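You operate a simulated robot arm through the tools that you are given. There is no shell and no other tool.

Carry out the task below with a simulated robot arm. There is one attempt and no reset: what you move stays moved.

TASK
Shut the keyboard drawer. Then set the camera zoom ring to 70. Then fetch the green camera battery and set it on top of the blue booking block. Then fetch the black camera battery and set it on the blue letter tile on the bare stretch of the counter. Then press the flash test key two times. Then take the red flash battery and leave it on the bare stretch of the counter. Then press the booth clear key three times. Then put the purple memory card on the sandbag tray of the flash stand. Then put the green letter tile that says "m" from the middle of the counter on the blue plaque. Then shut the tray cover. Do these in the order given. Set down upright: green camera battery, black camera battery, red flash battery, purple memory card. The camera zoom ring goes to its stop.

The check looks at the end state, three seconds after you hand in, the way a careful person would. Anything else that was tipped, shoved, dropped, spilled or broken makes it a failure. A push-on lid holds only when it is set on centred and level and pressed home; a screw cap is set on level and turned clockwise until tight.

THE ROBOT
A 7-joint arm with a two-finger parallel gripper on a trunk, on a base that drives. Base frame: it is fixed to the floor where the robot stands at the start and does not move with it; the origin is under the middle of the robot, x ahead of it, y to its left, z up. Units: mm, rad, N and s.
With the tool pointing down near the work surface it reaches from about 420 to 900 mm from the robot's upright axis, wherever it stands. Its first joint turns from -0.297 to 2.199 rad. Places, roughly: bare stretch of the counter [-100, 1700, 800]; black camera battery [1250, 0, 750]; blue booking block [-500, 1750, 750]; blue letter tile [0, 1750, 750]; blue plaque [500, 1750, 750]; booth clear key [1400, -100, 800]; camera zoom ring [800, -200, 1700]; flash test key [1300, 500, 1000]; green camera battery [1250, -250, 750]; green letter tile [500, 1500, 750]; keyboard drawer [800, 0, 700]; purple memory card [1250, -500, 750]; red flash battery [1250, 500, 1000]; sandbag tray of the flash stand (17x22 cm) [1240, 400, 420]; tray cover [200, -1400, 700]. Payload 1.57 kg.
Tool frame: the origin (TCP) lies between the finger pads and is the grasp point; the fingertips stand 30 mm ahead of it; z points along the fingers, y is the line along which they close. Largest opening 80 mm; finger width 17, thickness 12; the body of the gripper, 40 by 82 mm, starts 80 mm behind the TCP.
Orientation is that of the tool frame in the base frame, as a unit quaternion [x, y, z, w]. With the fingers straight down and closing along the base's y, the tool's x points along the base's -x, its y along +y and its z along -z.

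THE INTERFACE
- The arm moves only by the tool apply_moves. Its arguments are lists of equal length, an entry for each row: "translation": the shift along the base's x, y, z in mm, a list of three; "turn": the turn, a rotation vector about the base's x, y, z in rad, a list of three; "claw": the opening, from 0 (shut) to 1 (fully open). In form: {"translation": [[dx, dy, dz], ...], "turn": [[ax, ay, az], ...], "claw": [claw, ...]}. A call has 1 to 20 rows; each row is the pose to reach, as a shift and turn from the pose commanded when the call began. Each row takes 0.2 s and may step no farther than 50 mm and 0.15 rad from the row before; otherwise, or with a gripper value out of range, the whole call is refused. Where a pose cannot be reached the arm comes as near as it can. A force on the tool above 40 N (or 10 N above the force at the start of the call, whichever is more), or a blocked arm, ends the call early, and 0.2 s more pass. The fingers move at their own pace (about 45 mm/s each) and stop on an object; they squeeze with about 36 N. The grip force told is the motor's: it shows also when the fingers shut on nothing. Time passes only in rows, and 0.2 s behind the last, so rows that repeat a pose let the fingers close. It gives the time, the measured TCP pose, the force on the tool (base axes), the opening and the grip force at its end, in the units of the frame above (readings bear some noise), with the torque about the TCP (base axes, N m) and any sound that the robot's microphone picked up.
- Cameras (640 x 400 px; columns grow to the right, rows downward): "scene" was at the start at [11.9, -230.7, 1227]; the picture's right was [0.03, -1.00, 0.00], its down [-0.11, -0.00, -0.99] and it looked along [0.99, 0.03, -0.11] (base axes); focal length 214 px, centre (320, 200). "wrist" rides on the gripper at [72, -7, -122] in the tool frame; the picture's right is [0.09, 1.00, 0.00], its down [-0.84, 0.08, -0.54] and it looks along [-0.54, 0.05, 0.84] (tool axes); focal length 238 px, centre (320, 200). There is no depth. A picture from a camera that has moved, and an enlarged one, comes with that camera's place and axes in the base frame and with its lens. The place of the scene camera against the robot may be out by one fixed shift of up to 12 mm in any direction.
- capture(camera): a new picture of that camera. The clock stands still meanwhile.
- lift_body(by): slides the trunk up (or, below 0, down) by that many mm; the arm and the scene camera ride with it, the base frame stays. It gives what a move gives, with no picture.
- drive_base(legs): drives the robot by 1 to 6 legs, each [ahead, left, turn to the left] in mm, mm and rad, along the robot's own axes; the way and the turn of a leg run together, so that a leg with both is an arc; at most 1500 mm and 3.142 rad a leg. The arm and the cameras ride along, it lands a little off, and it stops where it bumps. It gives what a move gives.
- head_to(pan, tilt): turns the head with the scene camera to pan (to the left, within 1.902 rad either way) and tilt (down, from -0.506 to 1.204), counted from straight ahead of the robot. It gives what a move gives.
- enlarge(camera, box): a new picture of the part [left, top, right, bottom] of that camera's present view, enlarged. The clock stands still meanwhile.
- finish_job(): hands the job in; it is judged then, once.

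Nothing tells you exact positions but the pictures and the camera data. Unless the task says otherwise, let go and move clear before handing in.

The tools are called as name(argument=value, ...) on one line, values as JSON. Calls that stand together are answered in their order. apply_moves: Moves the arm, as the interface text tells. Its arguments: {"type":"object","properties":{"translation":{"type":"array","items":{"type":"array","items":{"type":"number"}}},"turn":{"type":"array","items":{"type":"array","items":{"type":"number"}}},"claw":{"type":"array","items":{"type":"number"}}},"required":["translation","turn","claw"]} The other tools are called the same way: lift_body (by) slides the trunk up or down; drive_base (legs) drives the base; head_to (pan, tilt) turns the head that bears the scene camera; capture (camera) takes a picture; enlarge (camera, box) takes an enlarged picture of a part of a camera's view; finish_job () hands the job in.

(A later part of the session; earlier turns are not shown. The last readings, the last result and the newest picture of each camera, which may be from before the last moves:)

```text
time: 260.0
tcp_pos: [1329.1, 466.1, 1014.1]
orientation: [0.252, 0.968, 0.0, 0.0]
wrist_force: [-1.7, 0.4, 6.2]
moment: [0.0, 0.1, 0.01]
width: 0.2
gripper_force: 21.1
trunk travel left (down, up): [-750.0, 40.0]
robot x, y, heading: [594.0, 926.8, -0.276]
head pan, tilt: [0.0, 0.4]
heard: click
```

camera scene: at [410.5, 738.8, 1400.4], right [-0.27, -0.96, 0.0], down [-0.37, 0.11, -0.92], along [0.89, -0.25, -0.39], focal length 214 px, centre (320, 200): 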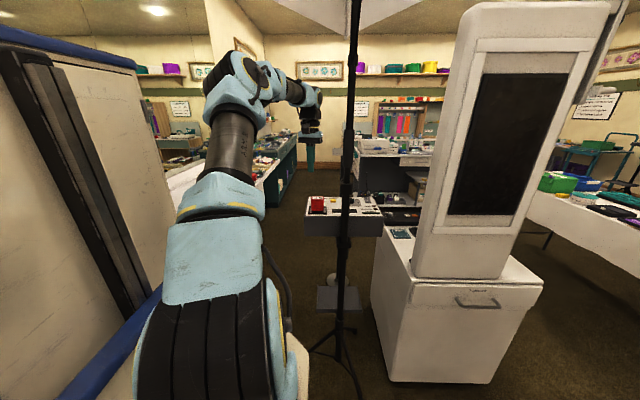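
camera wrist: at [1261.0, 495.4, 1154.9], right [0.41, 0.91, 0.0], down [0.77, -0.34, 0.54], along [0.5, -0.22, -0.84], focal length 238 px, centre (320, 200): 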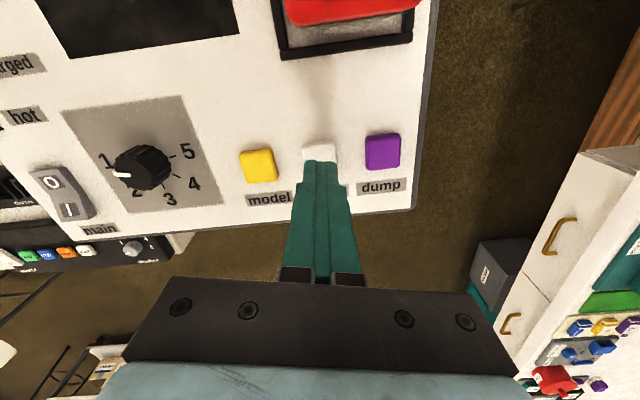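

Second click heard: test key done, two presses. Now I'll lift away and look at the red flash battery.

apply_moves(translation=[[0, 0, 6], [0, 0, 20], [0, 0, 50], [0, 0, 90], [0, 0, 130], [-15, 10, 150], [-35, 22, 160], [-55, 34, 160]], turn=[[0, 0, 0], [0, 0, 0], [0, 0, 0], [0, 0, 0], [0, 0, 0], [0, 0, 0], [0, 0, 0], [0, 0, 0]], claw=[0, 0, 0, 0, 0, 0.5, 0.8, 0.9])

capture(camera="wrist")

enlarge(camera="wrist", box=[220, 40, 380, 140])

```text
time: 261.8
tcp_pos: [1274.4, 502.1, 1171.7]
orientation: [0.252, 0.968, -0.001, -0.001]
wrist_force: [1.1, 0.1, -0.5]
moment: [0.04, 0.03, -0.02]
width: 64.2
gripper_force: 0.2
trunk travel left (down, up): [-750.0, 40.0]
robot x, y, heading: [592.7, 927.0, -0.276]
head pan, tilt: [0.0, 0.4]
```

```text
taken
camera wrist: at [1206.9, 530.3, 1293.4], right [0.41, 0.91, 0.0], down [0.77, -0.34, 0.54], along [0.5, -0.22, -0.84], focal length 238 px, centre (320, 200)
```

wrist: 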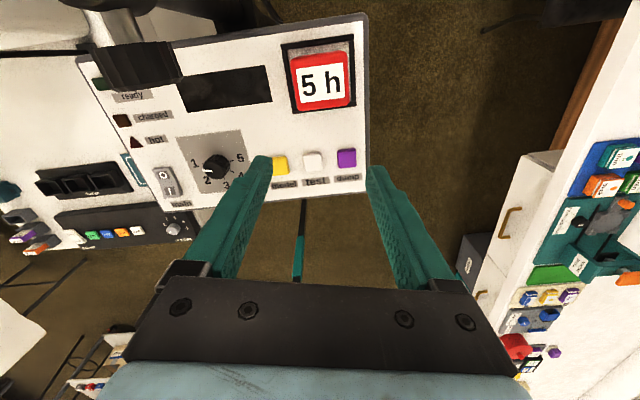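

```text
4.00 times, centred on (300, 90) of wrist
camera zoom: at [1206.9, 530.3, 1293.4], right [0.41, 0.91, 0.0], down [0.77, -0.34, 0.54], along [0.5, -0.22, -0.84], focal length 953 px, centre (400, 640)
```

zoom: 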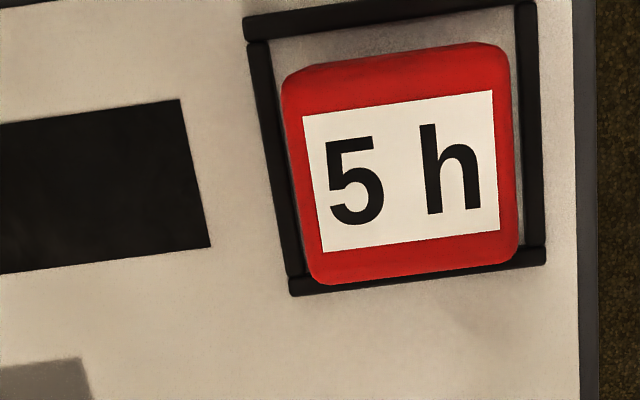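

The red battery's top is at (1235, 519, 1043), about 53 × 40 mm, yawed by 0.30 rad. I'll align the tool with it, open wide, and come over it at height first.

apply_moves(translation=[[-13, 6, 0], [-26, 12, 0], [-39.4, 17.3, 0], [-39.4, 17.3, -25], [-39.4, 17.3, -50]], turn=[[0, 0, 0.07], [0, 0, 0.14], [0, 0, 0.207], [0, 0, 0.207], [0, 0, 0.207]], claw=[0.95, 0.95, 0.95, 0.95, 0.95])

capture(camera="wrist")

enlarge(camera="wrist", box=[220, 90, 420, 215])

```text
time: 263.0
tcp_pos: [1233.6, 517.1, 1123.3]
orientation: [0.15, 0.989, 0.0, 0.0]
wrist_force: [-0.3, -0.1, 0.5]
moment: [0.02, 0.0, 0.02]
width: 75.8
gripper_force: 0.1
trunk travel left (down, up): [-750.0, 40.0]
robot x, y, heading: [594.1, 929.3, -0.273]
head pan, tilt: [0.0, 0.4]
```

```text
taken
camera wrist: at [1162.6, 532.1, 1243.5], right [0.21, 0.98, 0.0], down [0.82, -0.18, 0.54], along [0.53, -0.11, -0.84], focal length 238 px, centre (320, 200)
```

wrist: 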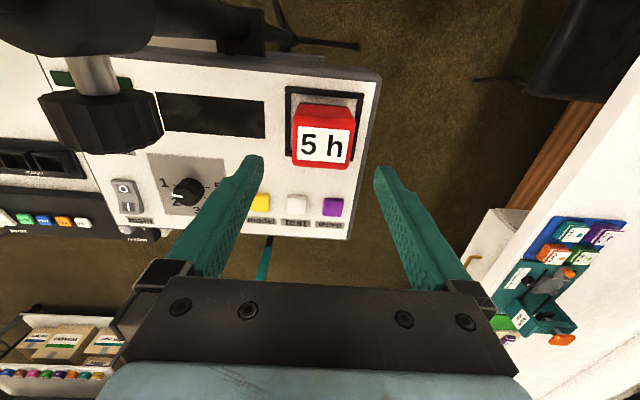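

```text
3.20 times, centred on (320, 152) of wrist
camera zoom: at [1162.6, 532.1, 1243.5], right [0.21, 0.98, 0.0], down [0.82, -0.18, 0.54], along [0.53, -0.11, -0.84], focal length 763 px, centre (320, 352)
```

zoom: 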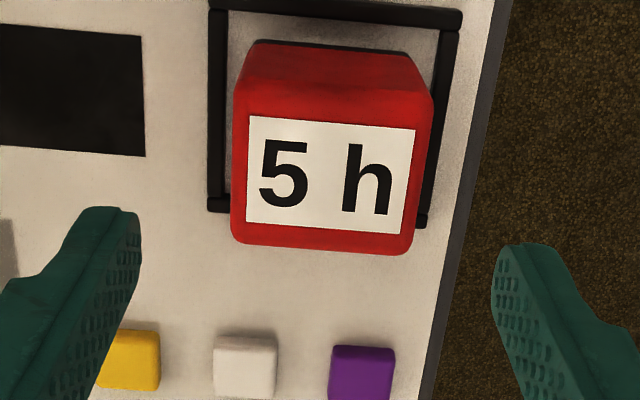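

Centred within a few mm. Descending around the battery.

apply_moves(translation=[[0.6, 3, -20], [0.6, 3, -40], [0.6, 3, -60], [0.6, 3, -78], [0.6, 3, -90]], turn=[[0, 0, 0], [0, 0, 0], [0, 0, 0], [0, 0, 0], [0, 0, 0]], claw=[0.95, 0.95, 0.95, 0.95, 0.95])

capture(camera="wrist")

```text
time: 264.2
tcp_pos: [1235.0, 520.7, 1032.8]
orientation: [0.15, 0.989, 0.0, 0.001]
wrist_force: [-0.5, -0.5, 0.1]
moment: [0.01, -0.01, 0.02]
width: 76.0
gripper_force: 0.0
trunk travel left (down, up): [-750.0, 40.0]
robot x, y, heading: [595.5, 930.3, -0.271]
head pan, tilt: [0.0, 0.4]
```

```text
taken
camera wrist: at [1163.0, 534.9, 1154.1], right [0.21, 0.98, 0.0], down [0.82, -0.18, 0.54], along [0.53, -0.11, -0.84], focal length 238 px, centre (320, 200)
```

wrist: 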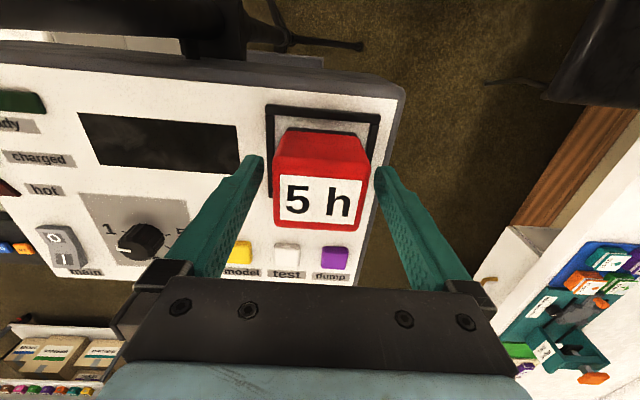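

apply_moves(translation=[[0, 0, 0], [0, 0, 0], [0, 0, 0], [0, 0, 0]], turn=[[0, 0, 0], [0, 0, 0], [0, 0, 0], [0, 0, 0]], claw=[0, 0, 0, 0])

apply_moves(translation=[[0, 0, 1], [0, 0, 2], [0, 0, 3], [0, 0, 4], [0, 0, 5], [0, 0, 6], [0, 0, 8], [0, 0, 10], [0, 0, 12], [0, 0, 15], [0, 0, 18], [0, 0, 22]], turn=[[0, 0, 0], [0, 0, 0], [0, 0, 0], [0, 0, 0], [0, 0, 0], [0, 0, 0], [0, 0, 0], [0, 0, 0], [0, 0, 0], [0, 0, 0], [0, 0, 0], [0, 0, 0]], claw=[0, 0, 0, 0, 0, 0, 0, 0, 0, 0, 0, 0])

capture(camera="wrist")

```text
time: 265.2
tcp_pos: [1233.8, 521.4, 1033.5]
orientation: [0.151, 0.989, 0.001, -0.001]
wrist_force: [-1.1, -0.4, 0.2]
moment: [-0.09, 0.01, -0.02]
width: 54.0
gripper_force: 35.9
trunk travel left (down, up): [-750.0, 40.0]
robot x, y, heading: [592.5, 931.0, -0.271]
head pan, tilt: [0.0, 0.4]
```

```text
time: 267.8
tcp_pos: [1235.9, 521.3, 1055.9]
orientation: [0.151, 0.989, 0.001, -0.001]
wrist_force: [0.1, -0.2, -3.9]
moment: [-0.02, 0.0, 0.0]
width: 54.0
gripper_force: 35.9
trunk travel left (down, up): [-750.0, 40.0]
robot x, y, heading: [593.7, 928.1, -0.275]
head pan, tilt: [0.0, 0.4]
```

```text
taken
camera wrist: at [1164.1, 535.2, 1176.1], right [0.21, 0.98, 0.0], down [0.82, -0.18, 0.54], along [0.53, -0.11, -0.84], focal length 238 px, centre (320, 200)
```

wrist: 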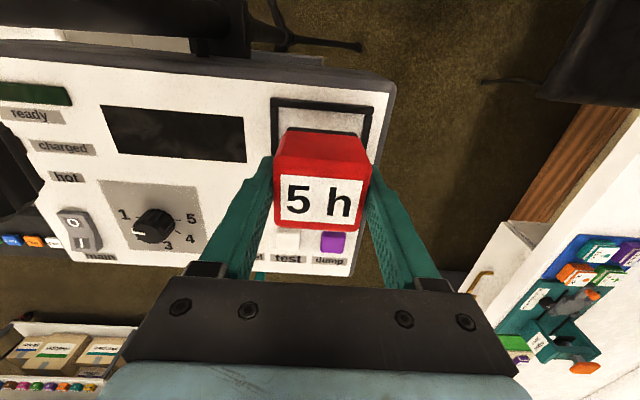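

The red battery is free of its dock. I'll raise it further, then back out along the same line and drive round to the bare stretch of the counter.

apply_moves(translation=[[0, 0, 5], [0, 0, 12], [0, 0, 20], [0, 0, 30], [0, 0, 42], [0, 0, 55], [0, 0, 70], [0, 0, 85], [0, 0, 100], [0, 0, 112], [0, 0, 120]], turn=[[0, 0, 0], [0, 0, 0], [0, 0, 0], [0, 0, 0], [0, 0, 0], [0, 0, 0], [0, 0, 0], [0, 0, 0], [0, 0, 0], [0, 0, 0], [0, 0, 0]], claw=[0, 0, 0, 0, 0, 0, 0, 0, 0, 0, 0])

drive_base(legs=[[-440, 0, 0], [0, -360, 0]])

capture(camera="wrist")

capture(camera="scene")

```text
time: 270.2
tcp_pos: [1234.1, 520.3, 1174.2]
orientation: [0.151, 0.989, 0.001, 0.001]
wrist_force: [-0.2, -0.1, -3.8]
moment: [-0.02, 0.0, -0.02]
width: 53.9
gripper_force: 36.0
trunk travel left (down, up): [-750.0, 40.0]
robot x, y, heading: [593.6, 930.5, -0.275]
head pan, tilt: [0.0, 0.4]
```

```text
time: 274.8
tcp_pos: [727.1, 302.2, 1175.9]
orientation: [0.145, 0.989, 0.001, 0.0]
wrist_force: [-0.2, -0.3, -3.4]
moment: [0.01, 0.0, 0.0]
width: 53.5
gripper_force: 35.7
trunk travel left (down, up): [-750.0, 40.0]
robot x, y, heading: [81.4, 701.1, -0.261]
head pan, tilt: [0.0, 0.4]
```

```text
taken
camera wrist: at [656.5, 313.8, 1296.6], right [0.2, 0.98, 0.0], down [0.82, -0.17, 0.54], along [0.53, -0.11, -0.84], focal length 238 px, centre (320, 200)
```

wrist: 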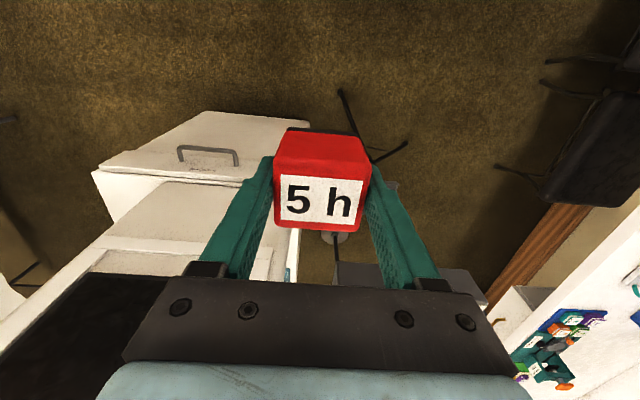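

```text
taken
camera scene: at [33.9, 473.3, 1400.4], right [-0.26, -0.97, 0.0], down [-0.38, 0.1, -0.92], along [0.89, -0.24, -0.39], focal length 214 px, centre (320, 200)
```

scene: 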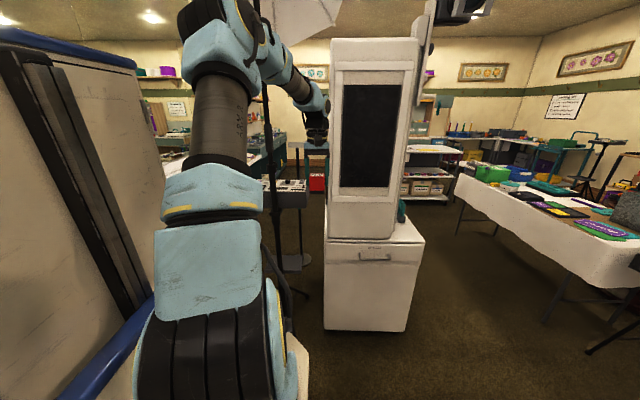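

Held securely. Turning toward the counter and sliding over to the bare stretch.

drive_base(legs=[[0, 0, 1.565]])

drive_base(legs=[[0, 620, 0]])

lift_body(by=-200)

capture(camera="wrist")

head_to(pan=-0.1, tilt=0.5)

capture(camera="scene")

```text
time: 279.0
tcp_pos: [490.5, 1343.7, 1175.6]
orientation: [-0.592, 0.806, 0.001, -0.001]
wrist_force: [-0.4, 0.7, -2.7]
moment: [0.03, 0.02, -0.02]
width: 53.9
gripper_force: 36.1
trunk travel left (down, up): [-750.0, 40.0]
robot x, y, heading: [80.4, 702.7, 1.293]
head pan, tilt: [0.0, 0.4]
```

```text
time: 282.5
tcp_pos: [-108.9, 1514.0, 1175.8]
orientation: [-0.584, 0.812, 0.0, -0.002]
wrist_force: [0.3, -0.2, -3.9]
moment: [0.0, 0.05, -0.01]
width: 53.7
gripper_force: 35.8
trunk travel left (down, up): [-750.0, 40.0]
robot x, y, heading: [-531.2, 880.2, 1.272]
head pan, tilt: [0.0, 0.4]
```

```text
time: 284.7
tcp_pos: [-107.8, 1514.4, 975.2]
orientation: [-0.584, 0.812, 0.0, -0.001]
wrist_force: [-0.2, 0.7, -3.4]
moment: [-0.03, 0.01, -0.02]
width: 53.6
gripper_force: 36.6
trunk travel left (down, up): [-550.0, 240.0]
robot x, y, heading: [-527.6, 881.1, 1.272]
head pan, tilt: [0.0, 0.4]
```

```text
taken
camera wrist: at [-124.8, 1443.3, 1096.6], right [-0.97, 0.23, 0.0], down [0.19, 0.82, 0.54], along [0.12, 0.53, -0.84], focal length 238 px, centre (320, 200)
```

wrist: 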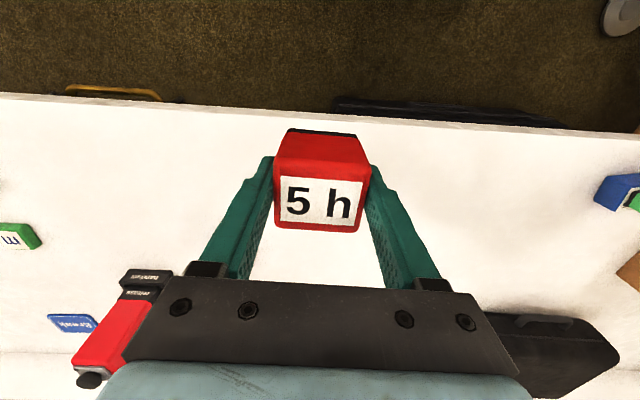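

```text
time: 285.4
tcp_pos: [-107.7, 1514.6, 975.5]
orientation: [-0.584, 0.812, 0.0, -0.002]
wrist_force: [0.9, -0.3, -3.4]
moment: [-0.05, -0.05, -0.01]
width: 54.1
gripper_force: 35.9
trunk travel left (down, up): [-550.0, 240.0]
robot x, y, heading: [-528.1, 880.6, 1.273]
head pan, tilt: [-0.099, 0.499]
```

```text
taken
camera scene: at [-298.5, 818.9, 1191.3], right [0.92, -0.38, 0.0], down [-0.18, -0.44, -0.88], along [0.34, 0.81, -0.48], focal length 214 px, centre (320, 200)
```

scene: 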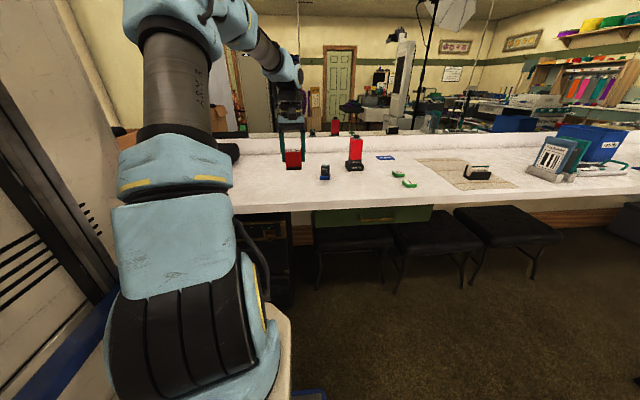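

I'll move a bit more ahead and left so the battery is over the bare stretch, about (-140, 1680).

drive_base(legs=[[149, 79, 0]])

apply_moves(translation=[[0, 0, -12], [0, 0, -30], [0, 0, -50], [0, 0, -70], [0, 0, -85]], turn=[[0, 0, 0], [0, 0, 0], [0, 0, 0], [0, 0, 0], [0, 0, 0]], claw=[0, 0, 0, 0, 0])

capture(camera="wrist")

enlarge(camera="scene", box=[240, 100, 420, 212])

```text
time: 286.8
tcp_pos: [-143.7, 1685.6, 975.5]
orientation: [-0.584, 0.812, 0.0, -0.002]
wrist_force: [-0.1, 0.2, -3.5]
moment: [-0.04, 0.0, 0.03]
width: 53.9
gripper_force: 35.8
trunk travel left (down, up): [-550.0, 240.0]
robot x, y, heading: [-563.3, 1051.8, 1.277]
head pan, tilt: [-0.099, 0.499]
```

```text
time: 288.0
tcp_pos: [-141.6, 1684.1, 891.0]
orientation: [-0.585, 0.811, 0.0, -0.002]
wrist_force: [0.2, -1.2, -3.2]
moment: [-0.02, 0.01, -0.02]
width: 53.7
gripper_force: 35.6
trunk travel left (down, up): [-550.0, 240.0]
robot x, y, heading: [-563.3, 1045.5, 1.276]
head pan, tilt: [-0.099, 0.499]
```

```text
taken
camera wrist: at [-158.3, 1613.7, 1012.0], right [-0.97, 0.23, 0.0], down [0.19, 0.82, 0.54], along [0.12, 0.53, -0.84], focal length 238 px, centre (320, 200)
```

wrist: 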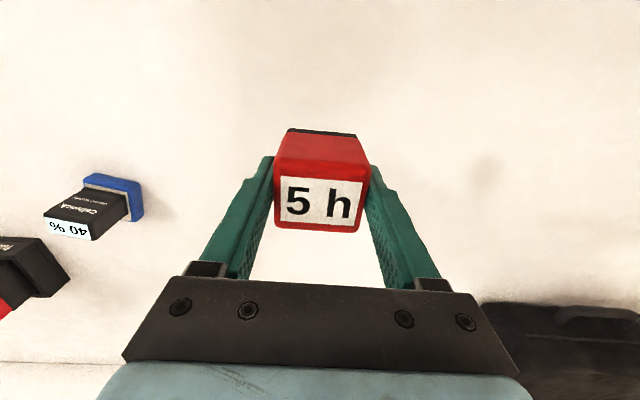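

```text
3.56 times, centred on (330, 156) of scene
camera zoom: at [-331.3, 988.5, 1191.3], right [0.92, -0.38, 0.0], down [-0.18, -0.44, -0.88], along [0.33, 0.81, -0.48], focal length 763 px, centre (284, 356)
```

zoom: 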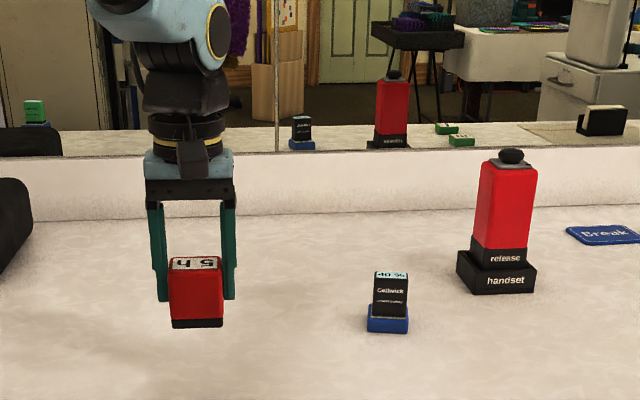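

Hovering over bare counter with about 45 mm to go. Lowering gently.

apply_moves(translation=[[0, 0, -8], [0, 0, -18], [0, 0, -28], [0, 0, -35], [0, 0, -40]], turn=[[0, 0, 0], [0, 0, 0], [0, 0, 0], [0, 0, 0], [0, 0, 0]], claw=[0, 0, 0, 0, 0])

apply_moves(translation=[[0, 0, -1.5], [0, 0, -3], [0, 0, -4.5]], turn=[[0, 0, 0], [0, 0, 0], [0, 0, 0]], claw=[0, 0, 0])

```text
time: 289.2
tcp_pos: [-140.3, 1685.5, 850.6]
orientation: [-0.586, 0.81, 0.001, 0.0]
wrist_force: [-0.2, -0.5, -3.0]
moment: [0.02, -0.01, -0.01]
width: 53.7
gripper_force: 35.6
trunk travel left (down, up): [-550.0, 240.0]
robot x, y, heading: [-562.4, 1050.4, 1.282]
head pan, tilt: [-0.099, 0.499]
```

```text
time: 290.0
tcp_pos: [-141.8, 1685.1, 846.0]
orientation: [-0.585, 0.811, 0.0, -0.001]
wrist_force: [-0.3, 0.3, -2.8]
moment: [-0.03, -0.03, -0.03]
width: 54.0
gripper_force: 35.9
trunk travel left (down, up): [-550.0, 240.0]
robot x, y, heading: [-561.5, 1053.1, 1.281]
head pan, tilt: [-0.099, 0.499]
```

apply_moves(translation=[[0, 0, -1], [0, 0, -2], [0, 0, -3]], turn=[[0, 0, 0], [0, 0, 0], [0, 0, 0]], claw=[0, 0, 0])

enlarge(camera="scene", box=[250, 150, 330, 200])

```text
time: 290.8
tcp_pos: [-142.9, 1685.2, 843.1]
orientation: [-0.585, 0.811, 0.0, -0.001]
wrist_force: [0.2, 0.0, -2.9]
moment: [0.0, 0.0, -0.01]
width: 53.9
gripper_force: 35.8
trunk travel left (down, up): [-550.0, 240.0]
robot x, y, heading: [-564.6, 1049.5, 1.28]
head pan, tilt: [-0.099, 0.499]
```

```text
8.00 times, centred on (290, 175) of scene
camera zoom: at [-331.3, 988.6, 1191.3], right [0.92, -0.38, 0.0], down [-0.18, -0.44, -0.88], along [0.33, 0.81, -0.48], focal length 1716 px, centre (560, 400)
```

zoom: 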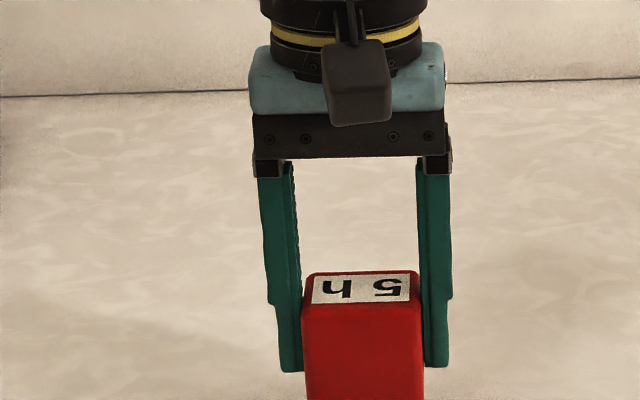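

Still hanging free (weight still on the tool). A few more millimetres.

apply_moves(translation=[[0, 0, -1], [0, 0, -2], [0, 0, -3]], turn=[[0, 0, 0], [0, 0, 0], [0, 0, 0]], claw=[0, 0, 0])

apply_moves(translation=[[0, 0, -1], [0, 0, -2]], turn=[[0, 0, 0], [0, 0, 0]], claw=[0, 0])

```text
time: 291.6
tcp_pos: [-143.9, 1683.8, 840.5]
orientation: [-0.585, 0.811, 0.0, -0.002]
wrist_force: [-0.1, 0.7, -3.8]
moment: [0.0, 0.0, 0.03]
width: 53.9
gripper_force: 35.2
trunk travel left (down, up): [-550.0, 240.0]
robot x, y, heading: [-561.5, 1049.3, 1.281]
head pan, tilt: [-0.099, 0.499]
```

```text
time: 292.2
tcp_pos: [-144.2, 1683.5, 838.3]
orientation: [-0.585, 0.811, 0.001, -0.001]
wrist_force: [-0.2, 0.3, -3.0]
moment: [0.01, 0.03, 0.0]
width: 53.8
gripper_force: 36.6
trunk travel left (down, up): [-550.0, 240.0]
robot x, y, heading: [-564.0, 1050.1, 1.278]
head pan, tilt: [-0.099, 0.499]
```

apply_moves(translation=[[0, 0, -1], [0, 0, -2], [0, 0, -3]], turn=[[0, 0, 0], [0, 0, 0], [0, 0, 0]], claw=[0, 0, 0])

enlarge(camera="scene", box=[250, 170, 330, 220])

```text
time: 293.0
tcp_pos: [-143.2, 1684.5, 834.4]
orientation: [-0.585, 0.811, 0.001, -0.002]
wrist_force: [0.2, 0.2, -3.2]
moment: [-0.03, -0.01, 0.02]
width: 53.6
gripper_force: 36.2
trunk travel left (down, up): [-550.0, 240.0]
robot x, y, heading: [-564.5, 1047.3, 1.28]
head pan, tilt: [-0.099, 0.499]
```

```text
8.00 times, centred on (290, 195) of scene
camera zoom: at [-331.3, 988.6, 1191.3], right [0.92, -0.38, 0.0], down [-0.18, -0.44, -0.88], along [0.33, 0.81, -0.48], focal length 1716 px, centre (560, 240)
```

zoom: 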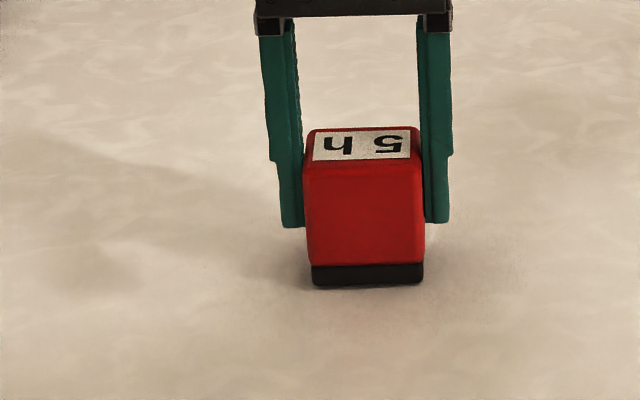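

apply_moves(translation=[[0, 0, -1], [0, 0, -2], [0, 0, -3]], turn=[[0, 0, 0], [0, 0, 0], [0, 0, 0]], claw=[0, 0, 0])

apply_moves(translation=[[0, 0, -1], [0, 0, -2]], turn=[[0, 0, 0], [0, 0, 0]], claw=[0, 0])

```text
time: 293.8
tcp_pos: [-142.5, 1684.8, 832.3]
orientation: [-0.586, 0.81, 0.0, 0.0]
wrist_force: [-0.3, 0.8, 5.5]
moment: [-0.23, -0.17, -0.01]
width: 53.8
gripper_force: 35.6
trunk travel left (down, up): [-550.0, 240.0]
robot x, y, heading: [-564.1, 1049.0, 1.277]
head pan, tilt: [-0.099, 0.499]
```

```text
time: 294.4
tcp_pos: [-143.2, 1685.6, 831.9]
orientation: [-0.585, 0.811, 0.001, 0.001]
wrist_force: [-3.2, 1.7, 29.6]
moment: [-0.14, 0.05, 0.0]
width: 53.8
gripper_force: 36.4
trunk travel left (down, up): [-550.0, 240.0]
robot x, y, heading: [-565.1, 1050.3, 1.281]
head pan, tilt: [-0.099, 0.499]
```

In contact with the counter. Easing off, opening, and rising.

apply_moves(translation=[[0, 0, 1.5], [0, 0, 1.5], [0, 0, 1.5], [0, 0, 1.5]], turn=[[0, 0, 0], [0, 0, 0], [0, 0, 0], [0, 0, 0]], claw=[0, 0.75, 0.85, 0.85])

apply_moves(translation=[[0, 0, 5], [0, 0, 12], [0, 0, 24], [0, 0, 44], [0, 0, 70], [0, 0, 100], [0, 0, 130]], turn=[[0, 0, 0], [0, 0, 0], [0, 0, 0], [0, 0, 0], [0, 0, 0], [0, 0, 0], [0, 0, 0]], claw=[0.85, 0.85, 0.85, 0.85, 0.85, 0.85, 0.85])

capture(camera="wrist")

enlarge(camera="scene", box=[240, 130, 420, 242])

```text
time: 295.4
tcp_pos: [-142.5, 1684.7, 830.2]
orientation: [-0.585, 0.811, 0.0, -0.001]
wrist_force: [0.1, 0.2, 0.8]
moment: [-0.01, -0.03, -0.01]
width: 67.7
gripper_force: 0.1
trunk travel left (down, up): [-550.0, 240.0]
robot x, y, heading: [-561.9, 1052.9, 1.28]
head pan, tilt: [-0.099, 0.499]
```

```text
time: 297.0
tcp_pos: [-143.4, 1686.9, 961.5]
orientation: [-0.585, 0.811, -0.001, 0.0]
wrist_force: [-0.5, 0.5, 0.2]
moment: [-0.04, -0.03, 0.01]
width: 68.0
gripper_force: 0.1
trunk travel left (down, up): [-550.0, 240.0]
robot x, y, heading: [-563.5, 1049.7, 1.281]
head pan, tilt: [-0.099, 0.499]
```

```text
taken
camera wrist: at [-160.2, 1614.8, 1082.3], right [-0.97, 0.23, 0.0], down [0.19, 0.82, 0.54], along [0.12, 0.53, -0.84], focal length 238 px, centre (320, 200)
```

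wrist: 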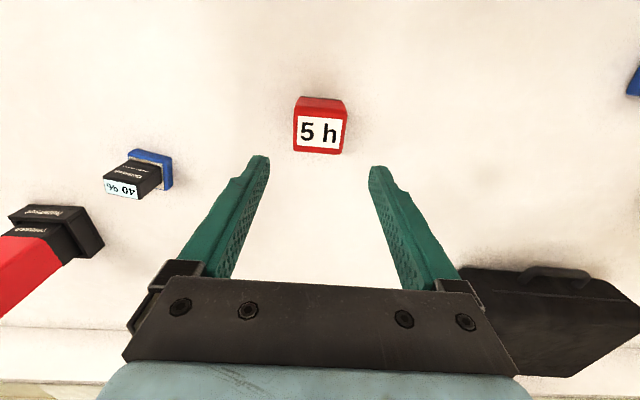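

```text
3.56 times, centred on (330, 186) of scene
camera zoom: at [-331.3, 988.7, 1191.2], right [0.92, -0.38, 0.0], down [-0.18, -0.44, -0.88], along [0.33, 0.81, -0.48], focal length 763 px, centre (284, 250)
```

zoom: 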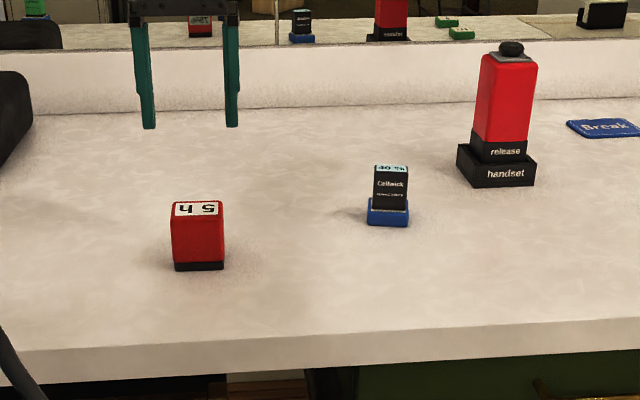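

The red battery stands upright on the bare stretch. Now back to the booth's rear panel for the "clear" key, retracing the known route.

drive_base(legs=[[-697, -322, 0], [-697, -322, 0], [0, 0, 1.595]])

```text
time: 308.8
tcp_pos: [-969.7, -48.0, 961.5]
orientation: [0.986, -0.164, 0.001, 0.001]
wrist_force: [0.9, 0.9, 0.0]
moment: [-0.03, 0.04, 0.0]
width: 67.8
gripper_force: 0.0
trunk travel left (down, up): [-550.0, 240.0]
robot x, y, heading: [-339.1, -470.3, 2.84]
head pan, tilt: [-0.099, 0.499]
```

drive_base(legs=[[0, 0, 0.036], [0, 23, 0], [-1109, 0, 0], [-1109, 0, 0]])

```text
time: 320.4
tcp_pos: [1143.1, -655.4, 959.7]
orientation: [0.991, -0.132, 0.001, 0.001]
wrist_force: [0.2, 0.4, -0.3]
moment: [0.0, 0.01, 0.03]
width: 68.2
gripper_force: 0.0
trunk travel left (down, up): [-550.0, 240.0]
robot x, y, heading: [1801.1, -1035.2, 2.906]
head pan, tilt: [-0.099, 0.499]
```

drive_base(legs=[[0, 0, -0.028], [-146, 0, 0], [0, -582, 0]])

apply_moves(translation=[[0, 0, -10], [0, 0, -20]], turn=[[0, 0, 0], [0, 0, 0]], claw=[0, 0])

capture(camera="wrist")

```text
time: 325.1
tcp_pos: [1450.6, -102.1, 960.7]
orientation: [0.989, -0.148, 0.001, 0.001]
wrist_force: [-0.2, -0.2, 0.1]
moment: [-0.01, -0.03, 0.02]
width: 67.9
gripper_force: 0.0
trunk travel left (down, up): [-550.0, 240.0]
robot x, y, heading: [2093.9, -507.1, 2.87]
head pan, tilt: [-0.099, 0.499]
```

```text
time: 325.7
tcp_pos: [1451.0, -104.2, 939.9]
orientation: [0.989, -0.147, 0.001, 0.0]
wrist_force: [0.4, -0.6, -0.3]
moment: [0.0, -0.04, 0.01]
width: 15.7
gripper_force: 0.3
trunk travel left (down, up): [-550.0, 240.0]
robot x, y, heading: [2097.3, -508.5, 2.874]
head pan, tilt: [-0.099, 0.499]
```

```text
taken
camera wrist: at [1519.7, -118.4, 1062.8], right [-0.2, -0.98, 0.0], down [-0.82, 0.17, 0.54], along [-0.53, 0.11, -0.84], focal length 238 px, centre (320, 200)
```

wrist: 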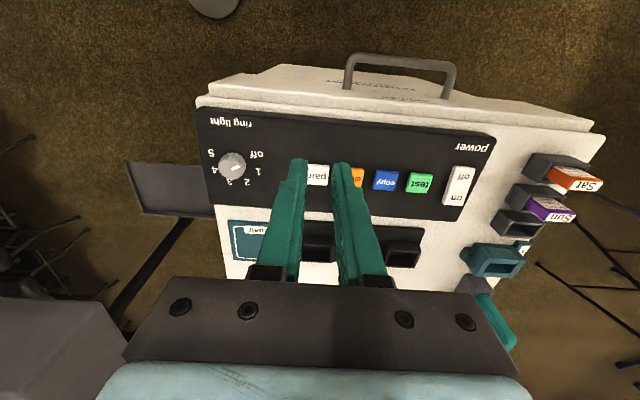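

apply_moves(translation=[[-20, -7, 0], [-40, -14, 0], [-60, -20, -15], [-60, -22, -35], [-60, -24, -50]], turn=[[0, 0, 0], [0, 0, 0], [0, 0, 0], [0, 0, 0], [0, 0, 0]], claw=[0, 0, 0, 0, 0])

capture(camera="wrist")

enlarge(camera="wrist", box=[240, 90, 400, 190])

```text
time: 326.9
tcp_pos: [1388.9, -127.2, 890.9]
orientation: [0.989, -0.146, 0.002, 0.0]
wrist_force: [0.2, 0.7, -0.1]
moment: [0.03, 0.0, -0.02]
width: 0.0
gripper_force: 21.1
trunk travel left (down, up): [-550.0, 240.0]
robot x, y, heading: [2094.6, -511.8, 2.874]
head pan, tilt: [-0.099, 0.499]
```

```text
taken
camera wrist: at [1459.5, -141.6, 1011.6], right [-0.2, -0.98, 0.0], down [-0.82, 0.17, 0.54], along [-0.53, 0.11, -0.84], focal length 238 px, centre (320, 200)
```

wrist: 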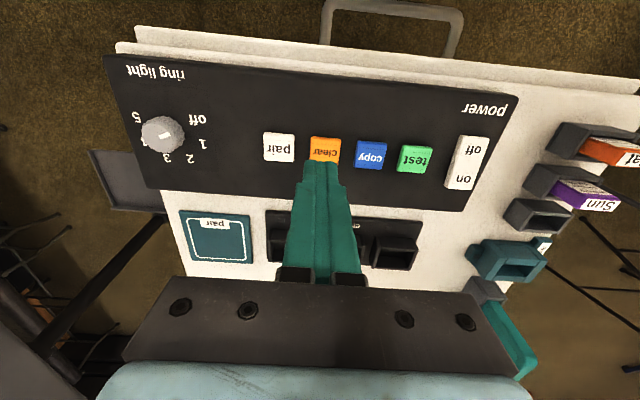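

```text
4.00 times, centred on (320, 140) of wrist
camera zoom: at [1459.5, -141.6, 1011.6], right [-0.2, -0.98, 0.0], down [-0.82, 0.17, 0.54], along [-0.53, 0.11, -0.84], focal length 953 px, centre (320, 440)
```

zoom: 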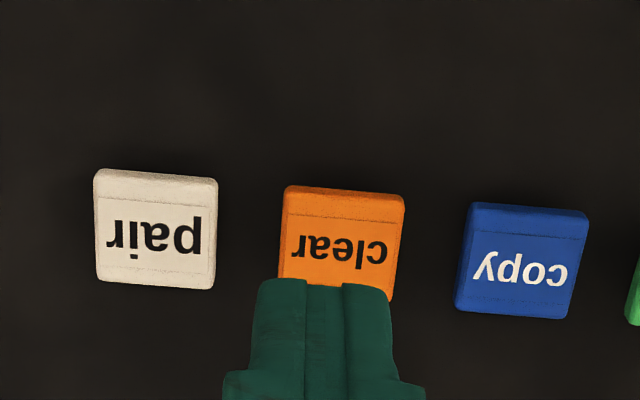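

Aligning over the orange "clear" key at about (1376, -129) and descending slowly until it clicks.

apply_moves(translation=[[-12.9, -2.2, -10], [-12.9, -2.2, -25], [-12.9, -2.2, -38], [-12.9, -2.2, -44]], turn=[[0, 0, 0], [0, 0, 0], [0, 0, 0], [0, 0, 0]], claw=[0, 0, 0, 0])

enlarge(camera="wrist", box=[240, 90, 400, 190])

```text
time: 327.9
tcp_pos: [1377.8, -128.8, 847.5]
orientation: [0.989, -0.148, 0.001, 0.001]
wrist_force: [0.4, 0.1, 0.1]
moment: [0.01, 0.0, 0.0]
width: 0.0
gripper_force: 21.0
trunk travel left (down, up): [-550.0, 240.0]
robot x, y, heading: [2093.3, -507.5, 2.877]
head pan, tilt: [-0.099, 0.499]
```

```text
4.00 times, centred on (320, 140) of wrist
camera zoom: at [1447.2, -144.3, 968.3], right [-0.2, -0.98, 0.0], down [-0.82, 0.17, 0.54], along [-0.53, 0.11, -0.84], focal length 953 px, centre (320, 440)
```

zoom: 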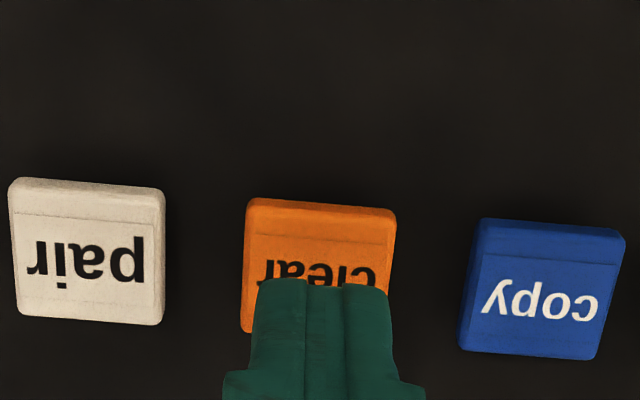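

The key's top is at about (1370.5, -128.5, 780). Correcting and pressing.

apply_moves(translation=[[-7, 0.3, -10], [-7, 0.3, -22], [-7, 0.3, -30], [-7, 0.3, -34]], turn=[[0, 0, 0], [0, 0, 0], [0, 0, 0], [0, 0, 0]], claw=[0, 0, 0, 0])

apply_moves(translation=[[0, 0, -1], [0, 0, -2], [0, 0, -3]], turn=[[0, 0, 0], [0, 0, 0], [0, 0, 0]], claw=[0, 0, 0])

```text
time: 328.7
tcp_pos: [1369.6, -128.7, 826.2]
orientation: [0.989, -0.149, -0.002, 0.001]
wrist_force: [9.0, -4.4, 22.3]
moment: [-0.17, -0.49, -0.03]
width: 0.3
gripper_force: 21.3
trunk travel left (down, up): [-550.0, 240.0]
robot x, y, heading: [2094.2, -507.8, 2.868]
head pan, tilt: [-0.099, 0.499]
heard: click
stopped in row 3: the force on the tool passed its limit at 48 N (the readings are from after the stop); the commanded pose is now the measured one
```

```text
time: 329.3
tcp_pos: [1369.7, -127.8, 826.9]
orientation: [0.989, -0.149, -0.005, 0.0]
wrist_force: [8.6, -4.0, 19.8]
moment: [-0.1, -0.48, -0.04]
width: 0.1
gripper_force: 21.5
trunk travel left (down, up): [-550.0, 240.0]
robot x, y, heading: [2098.9, -510.1, 2.87]
head pan, tilt: [-0.099, 0.499]
stopped in row 2: the force on the tool passed its limit at 42 N (the readings are from after the stop); the commanded pose is now the measured one
```

A click was heard (press one) and the key bottomed out. I'll lift clear, recentre slightly toward me, and press more gently for the next ones.

apply_moves(translation=[[0, 0, 4], [2, -0.5, 10], [5, -1, 14], [5, -1, 14]], turn=[[0, 0, 0], [0, 0, 0], [0, 0, 0], [0, 0, 0]], claw=[0, 0, 0, 0])

capture(camera="wrist")

enlarge(camera="wrist", box=[240, 90, 400, 190])

```text
time: 330.3
tcp_pos: [1373.2, -128.7, 838.8]
orientation: [0.989, -0.148, -0.002, 0.0]
wrist_force: [0.0, 0.3, -0.2]
moment: [-0.03, 0.01, -0.01]
width: 0.0
gripper_force: 21.5
trunk travel left (down, up): [-550.0, 240.0]
robot x, y, heading: [2092.7, -507.1, 2.876]
head pan, tilt: [-0.099, 0.499]
```

```text
taken
camera wrist: at [1444.1, -144.7, 959.4], right [-0.2, -0.98, 0.0], down [-0.82, 0.17, 0.55], along [-0.54, 0.11, -0.84], focal length 238 px, centre (320, 200)
```

wrist: 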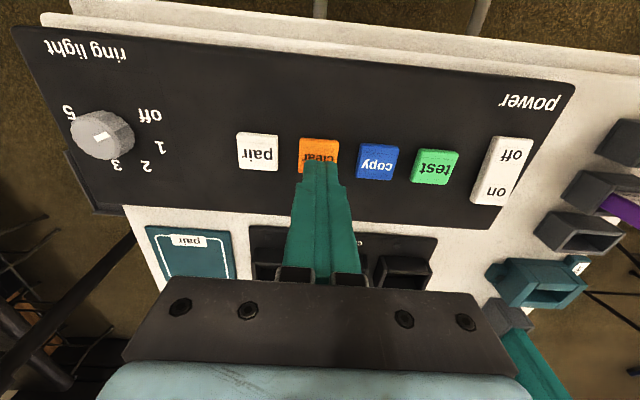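

```text
4.00 times, centred on (320, 140) of wrist
camera zoom: at [1444.1, -144.7, 959.4], right [-0.2, -0.98, 0.0], down [-0.82, 0.17, 0.55], along [-0.54, 0.11, -0.84], focal length 953 px, centre (320, 440)
```

zoom: 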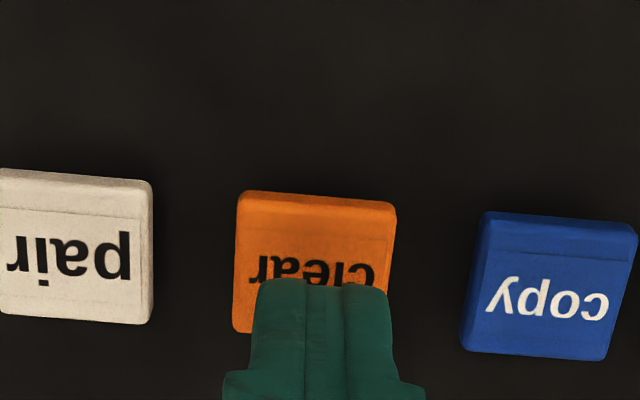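

apply_moves(translation=[[4, -1, -4], [4, -1, -8], [4, -1, -10], [4, -1, -12], [4, -1, -13]], turn=[[0, 0, 0], [0, 0, 0], [0, 0, 0], [0, 0, 0], [0, 0, 0]], claw=[0, 0, 0, 0, 0])

```text
time: 331.5
tcp_pos: [1377.1, -129.9, 827.9]
orientation: [0.989, -0.149, -0.005, 0.0]
wrist_force: [0.0, -1.1, 12.0]
moment: [-0.04, -0.07, -0.07]
width: 0.0
gripper_force: 21.6
trunk travel left (down, up): [-550.0, 240.0]
robot x, y, heading: [2096.0, -507.3, 2.876]
head pan, tilt: [-0.099, 0.499]
heard: click
```

Second click. Lift and press a third time the same way.

apply_moves(translation=[[0, 0, 5], [0, 0, 10], [0, 0, 13], [0, 0, 13]], turn=[[0, 0, 0], [0, 0, 0], [0, 0, 0], [0, 0, 0]], claw=[0, 0, 0, 0])

apply_moves(translation=[[0, 0, -4], [0, 0, -8], [0, 0, -10], [0, 0, -12], [0, 0, -13]], turn=[[0, 0, 0], [0, 0, 0], [0, 0, 0], [0, 0, 0], [0, 0, 0]], claw=[0, 0, 0, 0, 0])

```text
time: 332.5
tcp_pos: [1377.5, -129.1, 839.0]
orientation: [0.989, -0.149, -0.004, 0.0]
wrist_force: [0.7, -0.4, 0.7]
moment: [0.0, 0.0, 0.02]
width: 0.3
gripper_force: 21.5
trunk travel left (down, up): [-550.0, 240.0]
robot x, y, heading: [2096.3, -506.7, 2.874]
head pan, tilt: [-0.099, 0.499]
```

```text
time: 333.7
tcp_pos: [1376.6, -127.9, 827.1]
orientation: [0.989, -0.149, -0.003, 0.0]
wrist_force: [-0.6, 1.7, 8.4]
moment: [0.02, -0.08, 0.02]
width: 0.1
gripper_force: 21.0
trunk travel left (down, up): [-550.0, 240.0]
robot x, y, heading: [2094.3, -511.5, 2.872]
head pan, tilt: [-0.099, 0.499]
heard: click
```

Third click: the clear key is done. I'll rise and shift left to get in front of the purple "Sun" card at about (1270, -396).

apply_moves(translation=[[0, 0, 6], [0, 0, 20], [0, 0, 45], [0, 0, 80], [0, 0, 115], [0, 0, 140]], turn=[[0, 0, 0], [0, 0, 0], [0, 0, 0], [0, 0, 0], [0, 0, 0], [0, 0, 0]], claw=[0, 0, 0, 0, 0.3, 0.5])

enlarge(camera="wrist", box=[180, 100, 460, 275])

drive_base(legs=[[0, 270, 0]])

capture(camera="wrist")

```text
time: 335.1
tcp_pos: [1377.4, -128.3, 965.0]
orientation: [0.989, -0.148, -0.004, 0.0]
wrist_force: [-1.2, 0.1, -0.3]
moment: [0.02, -0.01, -0.03]
width: 40.0
gripper_force: 0.1
trunk travel left (down, up): [-550.0, 240.0]
robot x, y, heading: [2093.4, -509.8, 2.872]
head pan, tilt: [-0.099, 0.499]
```

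```text
2.29 times, centred on (320, 188) of wrist
camera zoom: at [1449.1, -143.5, 1086.3], right [-0.2, -0.98, 0.0], down [-0.82, 0.17, 0.55], along [-0.54, 0.11, -0.84], focal length 545 px, centre (320, 229)
```

zoom: 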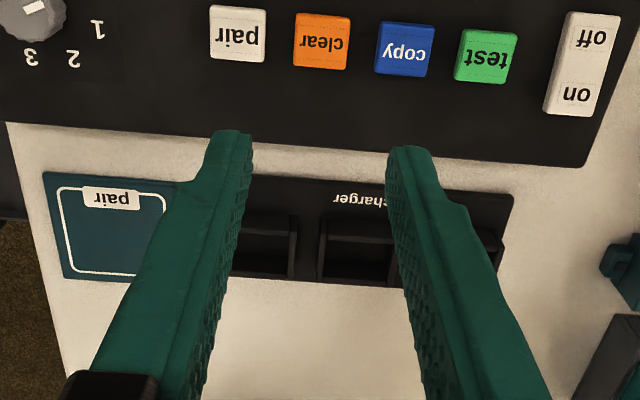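

```text
time: 337.0
tcp_pos: [1307.0, -384.1, 965.7]
orientation: [0.989, -0.149, -0.003, 0.0]
wrist_force: [-0.2, 0.4, -0.4]
moment: [-0.03, 0.01, -0.07]
width: 39.8
gripper_force: 0.2
trunk travel left (down, up): [-550.0, 240.0]
robot x, y, heading: [2025.1, -762.5, 2.873]
head pan, tilt: [-0.099, 0.499]
```

```text
taken
camera wrist: at [1378.6, -399.5, 1086.1], right [-0.21, -0.98, 0.0], down [-0.82, 0.17, 0.55], along [-0.54, 0.11, -0.84], focal length 238 px, centre (320, 200)
```

wrist: 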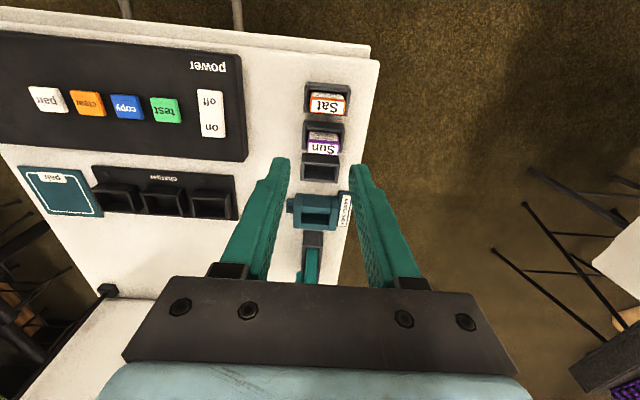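

enlarge(camera="wrist", box=[270, 70, 370, 190])

head_to(pan=0.1, tilt=0.45)

capture(camera="scene")

```text
3.33 times, centred on (320, 130) of wrist
camera zoom: at [1378.6, -399.5, 1086.1], right [-0.21, -0.98, 0.0], down [-0.82, 0.17, 0.55], along [-0.54, 0.11, -0.84], focal length 794 px, centre (320, 433)
```

zoom: 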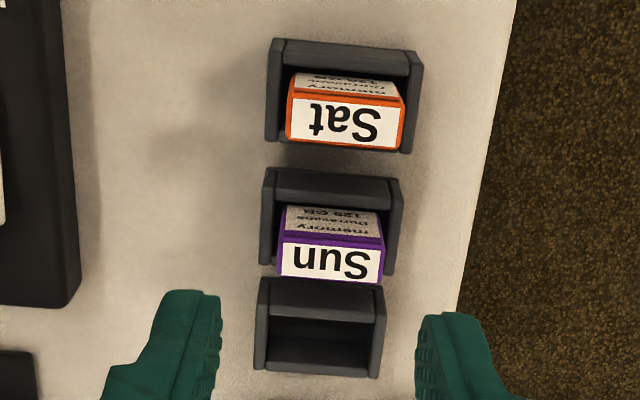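

```text
time: 337.7
tcp_pos: [1307.3, -383.6, 965.4]
orientation: [0.989, -0.148, -0.003, 0.001]
wrist_force: [0.1, -0.8, 0.9]
moment: [-0.03, 0.03, 0.01]
width: 40.0
gripper_force: 0.2
trunk travel left (down, up): [-550.0, 240.0]
robot x, y, heading: [2026.9, -761.0, 2.871]
head pan, tilt: [0.099, 0.45]
```

```text
taken
camera scene: at [2071.6, -551.7, 1195.8], right [0.17, 0.99, 0.0], down [0.43, -0.07, -0.9], along [-0.89, 0.15, -0.44], focal length 214 px, centre (320, 200)
```

scene: 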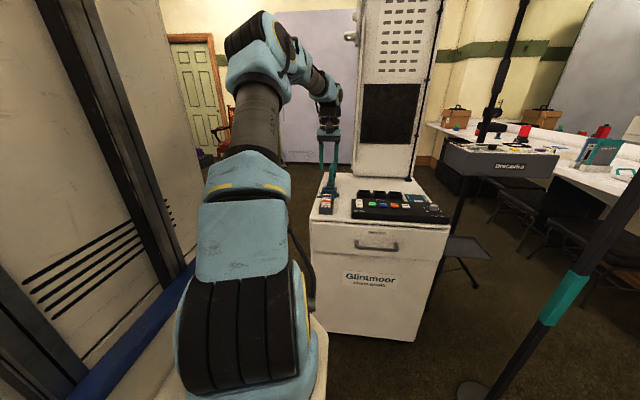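

The Sun card's top is visible between its neighbours. Before picking it, I'll check the flash stand's tray, the box above it, and the teal-banded post that limits where I can stand.

head_to(pan=-0.4, tilt=0.5)

capture(camera="scene")

enlarge(camera="scene", box=[300, 100, 460, 280])

```text
time: 338.6
tcp_pos: [1307.7, -384.4, 966.2]
orientation: [0.989, -0.148, -0.004, 0.0]
wrist_force: [0.7, 0.8, -0.4]
moment: [0.01, -0.01, 0.03]
width: 39.9
gripper_force: 0.0
trunk travel left (down, up): [-550.0, 240.0]
robot x, y, heading: [2022.6, -764.9, 2.871]
head pan, tilt: [-0.4, 0.499]
```

```text
taken
camera scene: at [2090.8, -511.0, 1191.3], right [0.62, 0.78, 0.0], down [0.38, -0.3, -0.88], along [-0.69, 0.54, -0.48], focal length 214 px, centre (320, 200)
```

scene: 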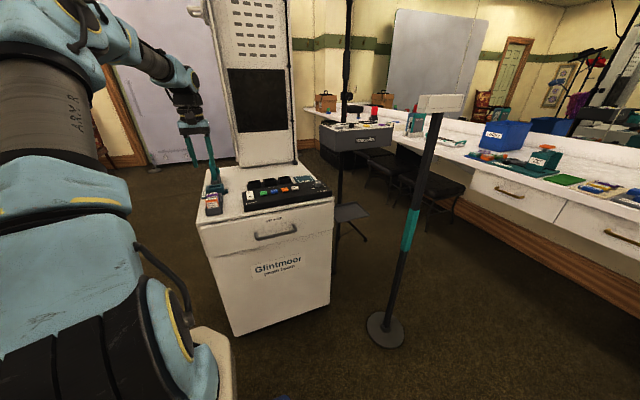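

```text
2.22 times, centred on (380, 190) of scene
camera zoom: at [2090.8, -511.0, 1191.3], right [0.62, 0.78, 0.0], down [0.38, -0.3, -0.88], along [-0.69, 0.54, -0.48], focal length 477 px, centre (187, 222)
```

zoom: 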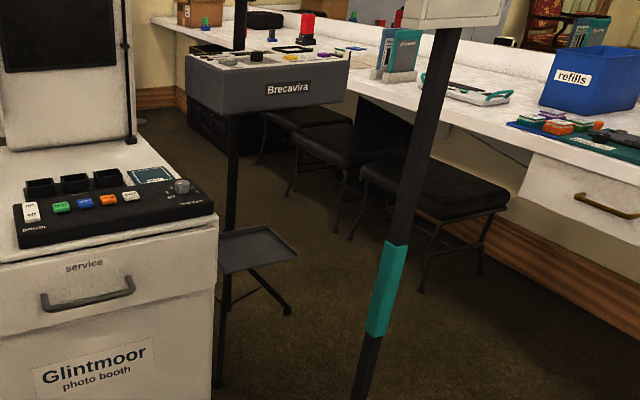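

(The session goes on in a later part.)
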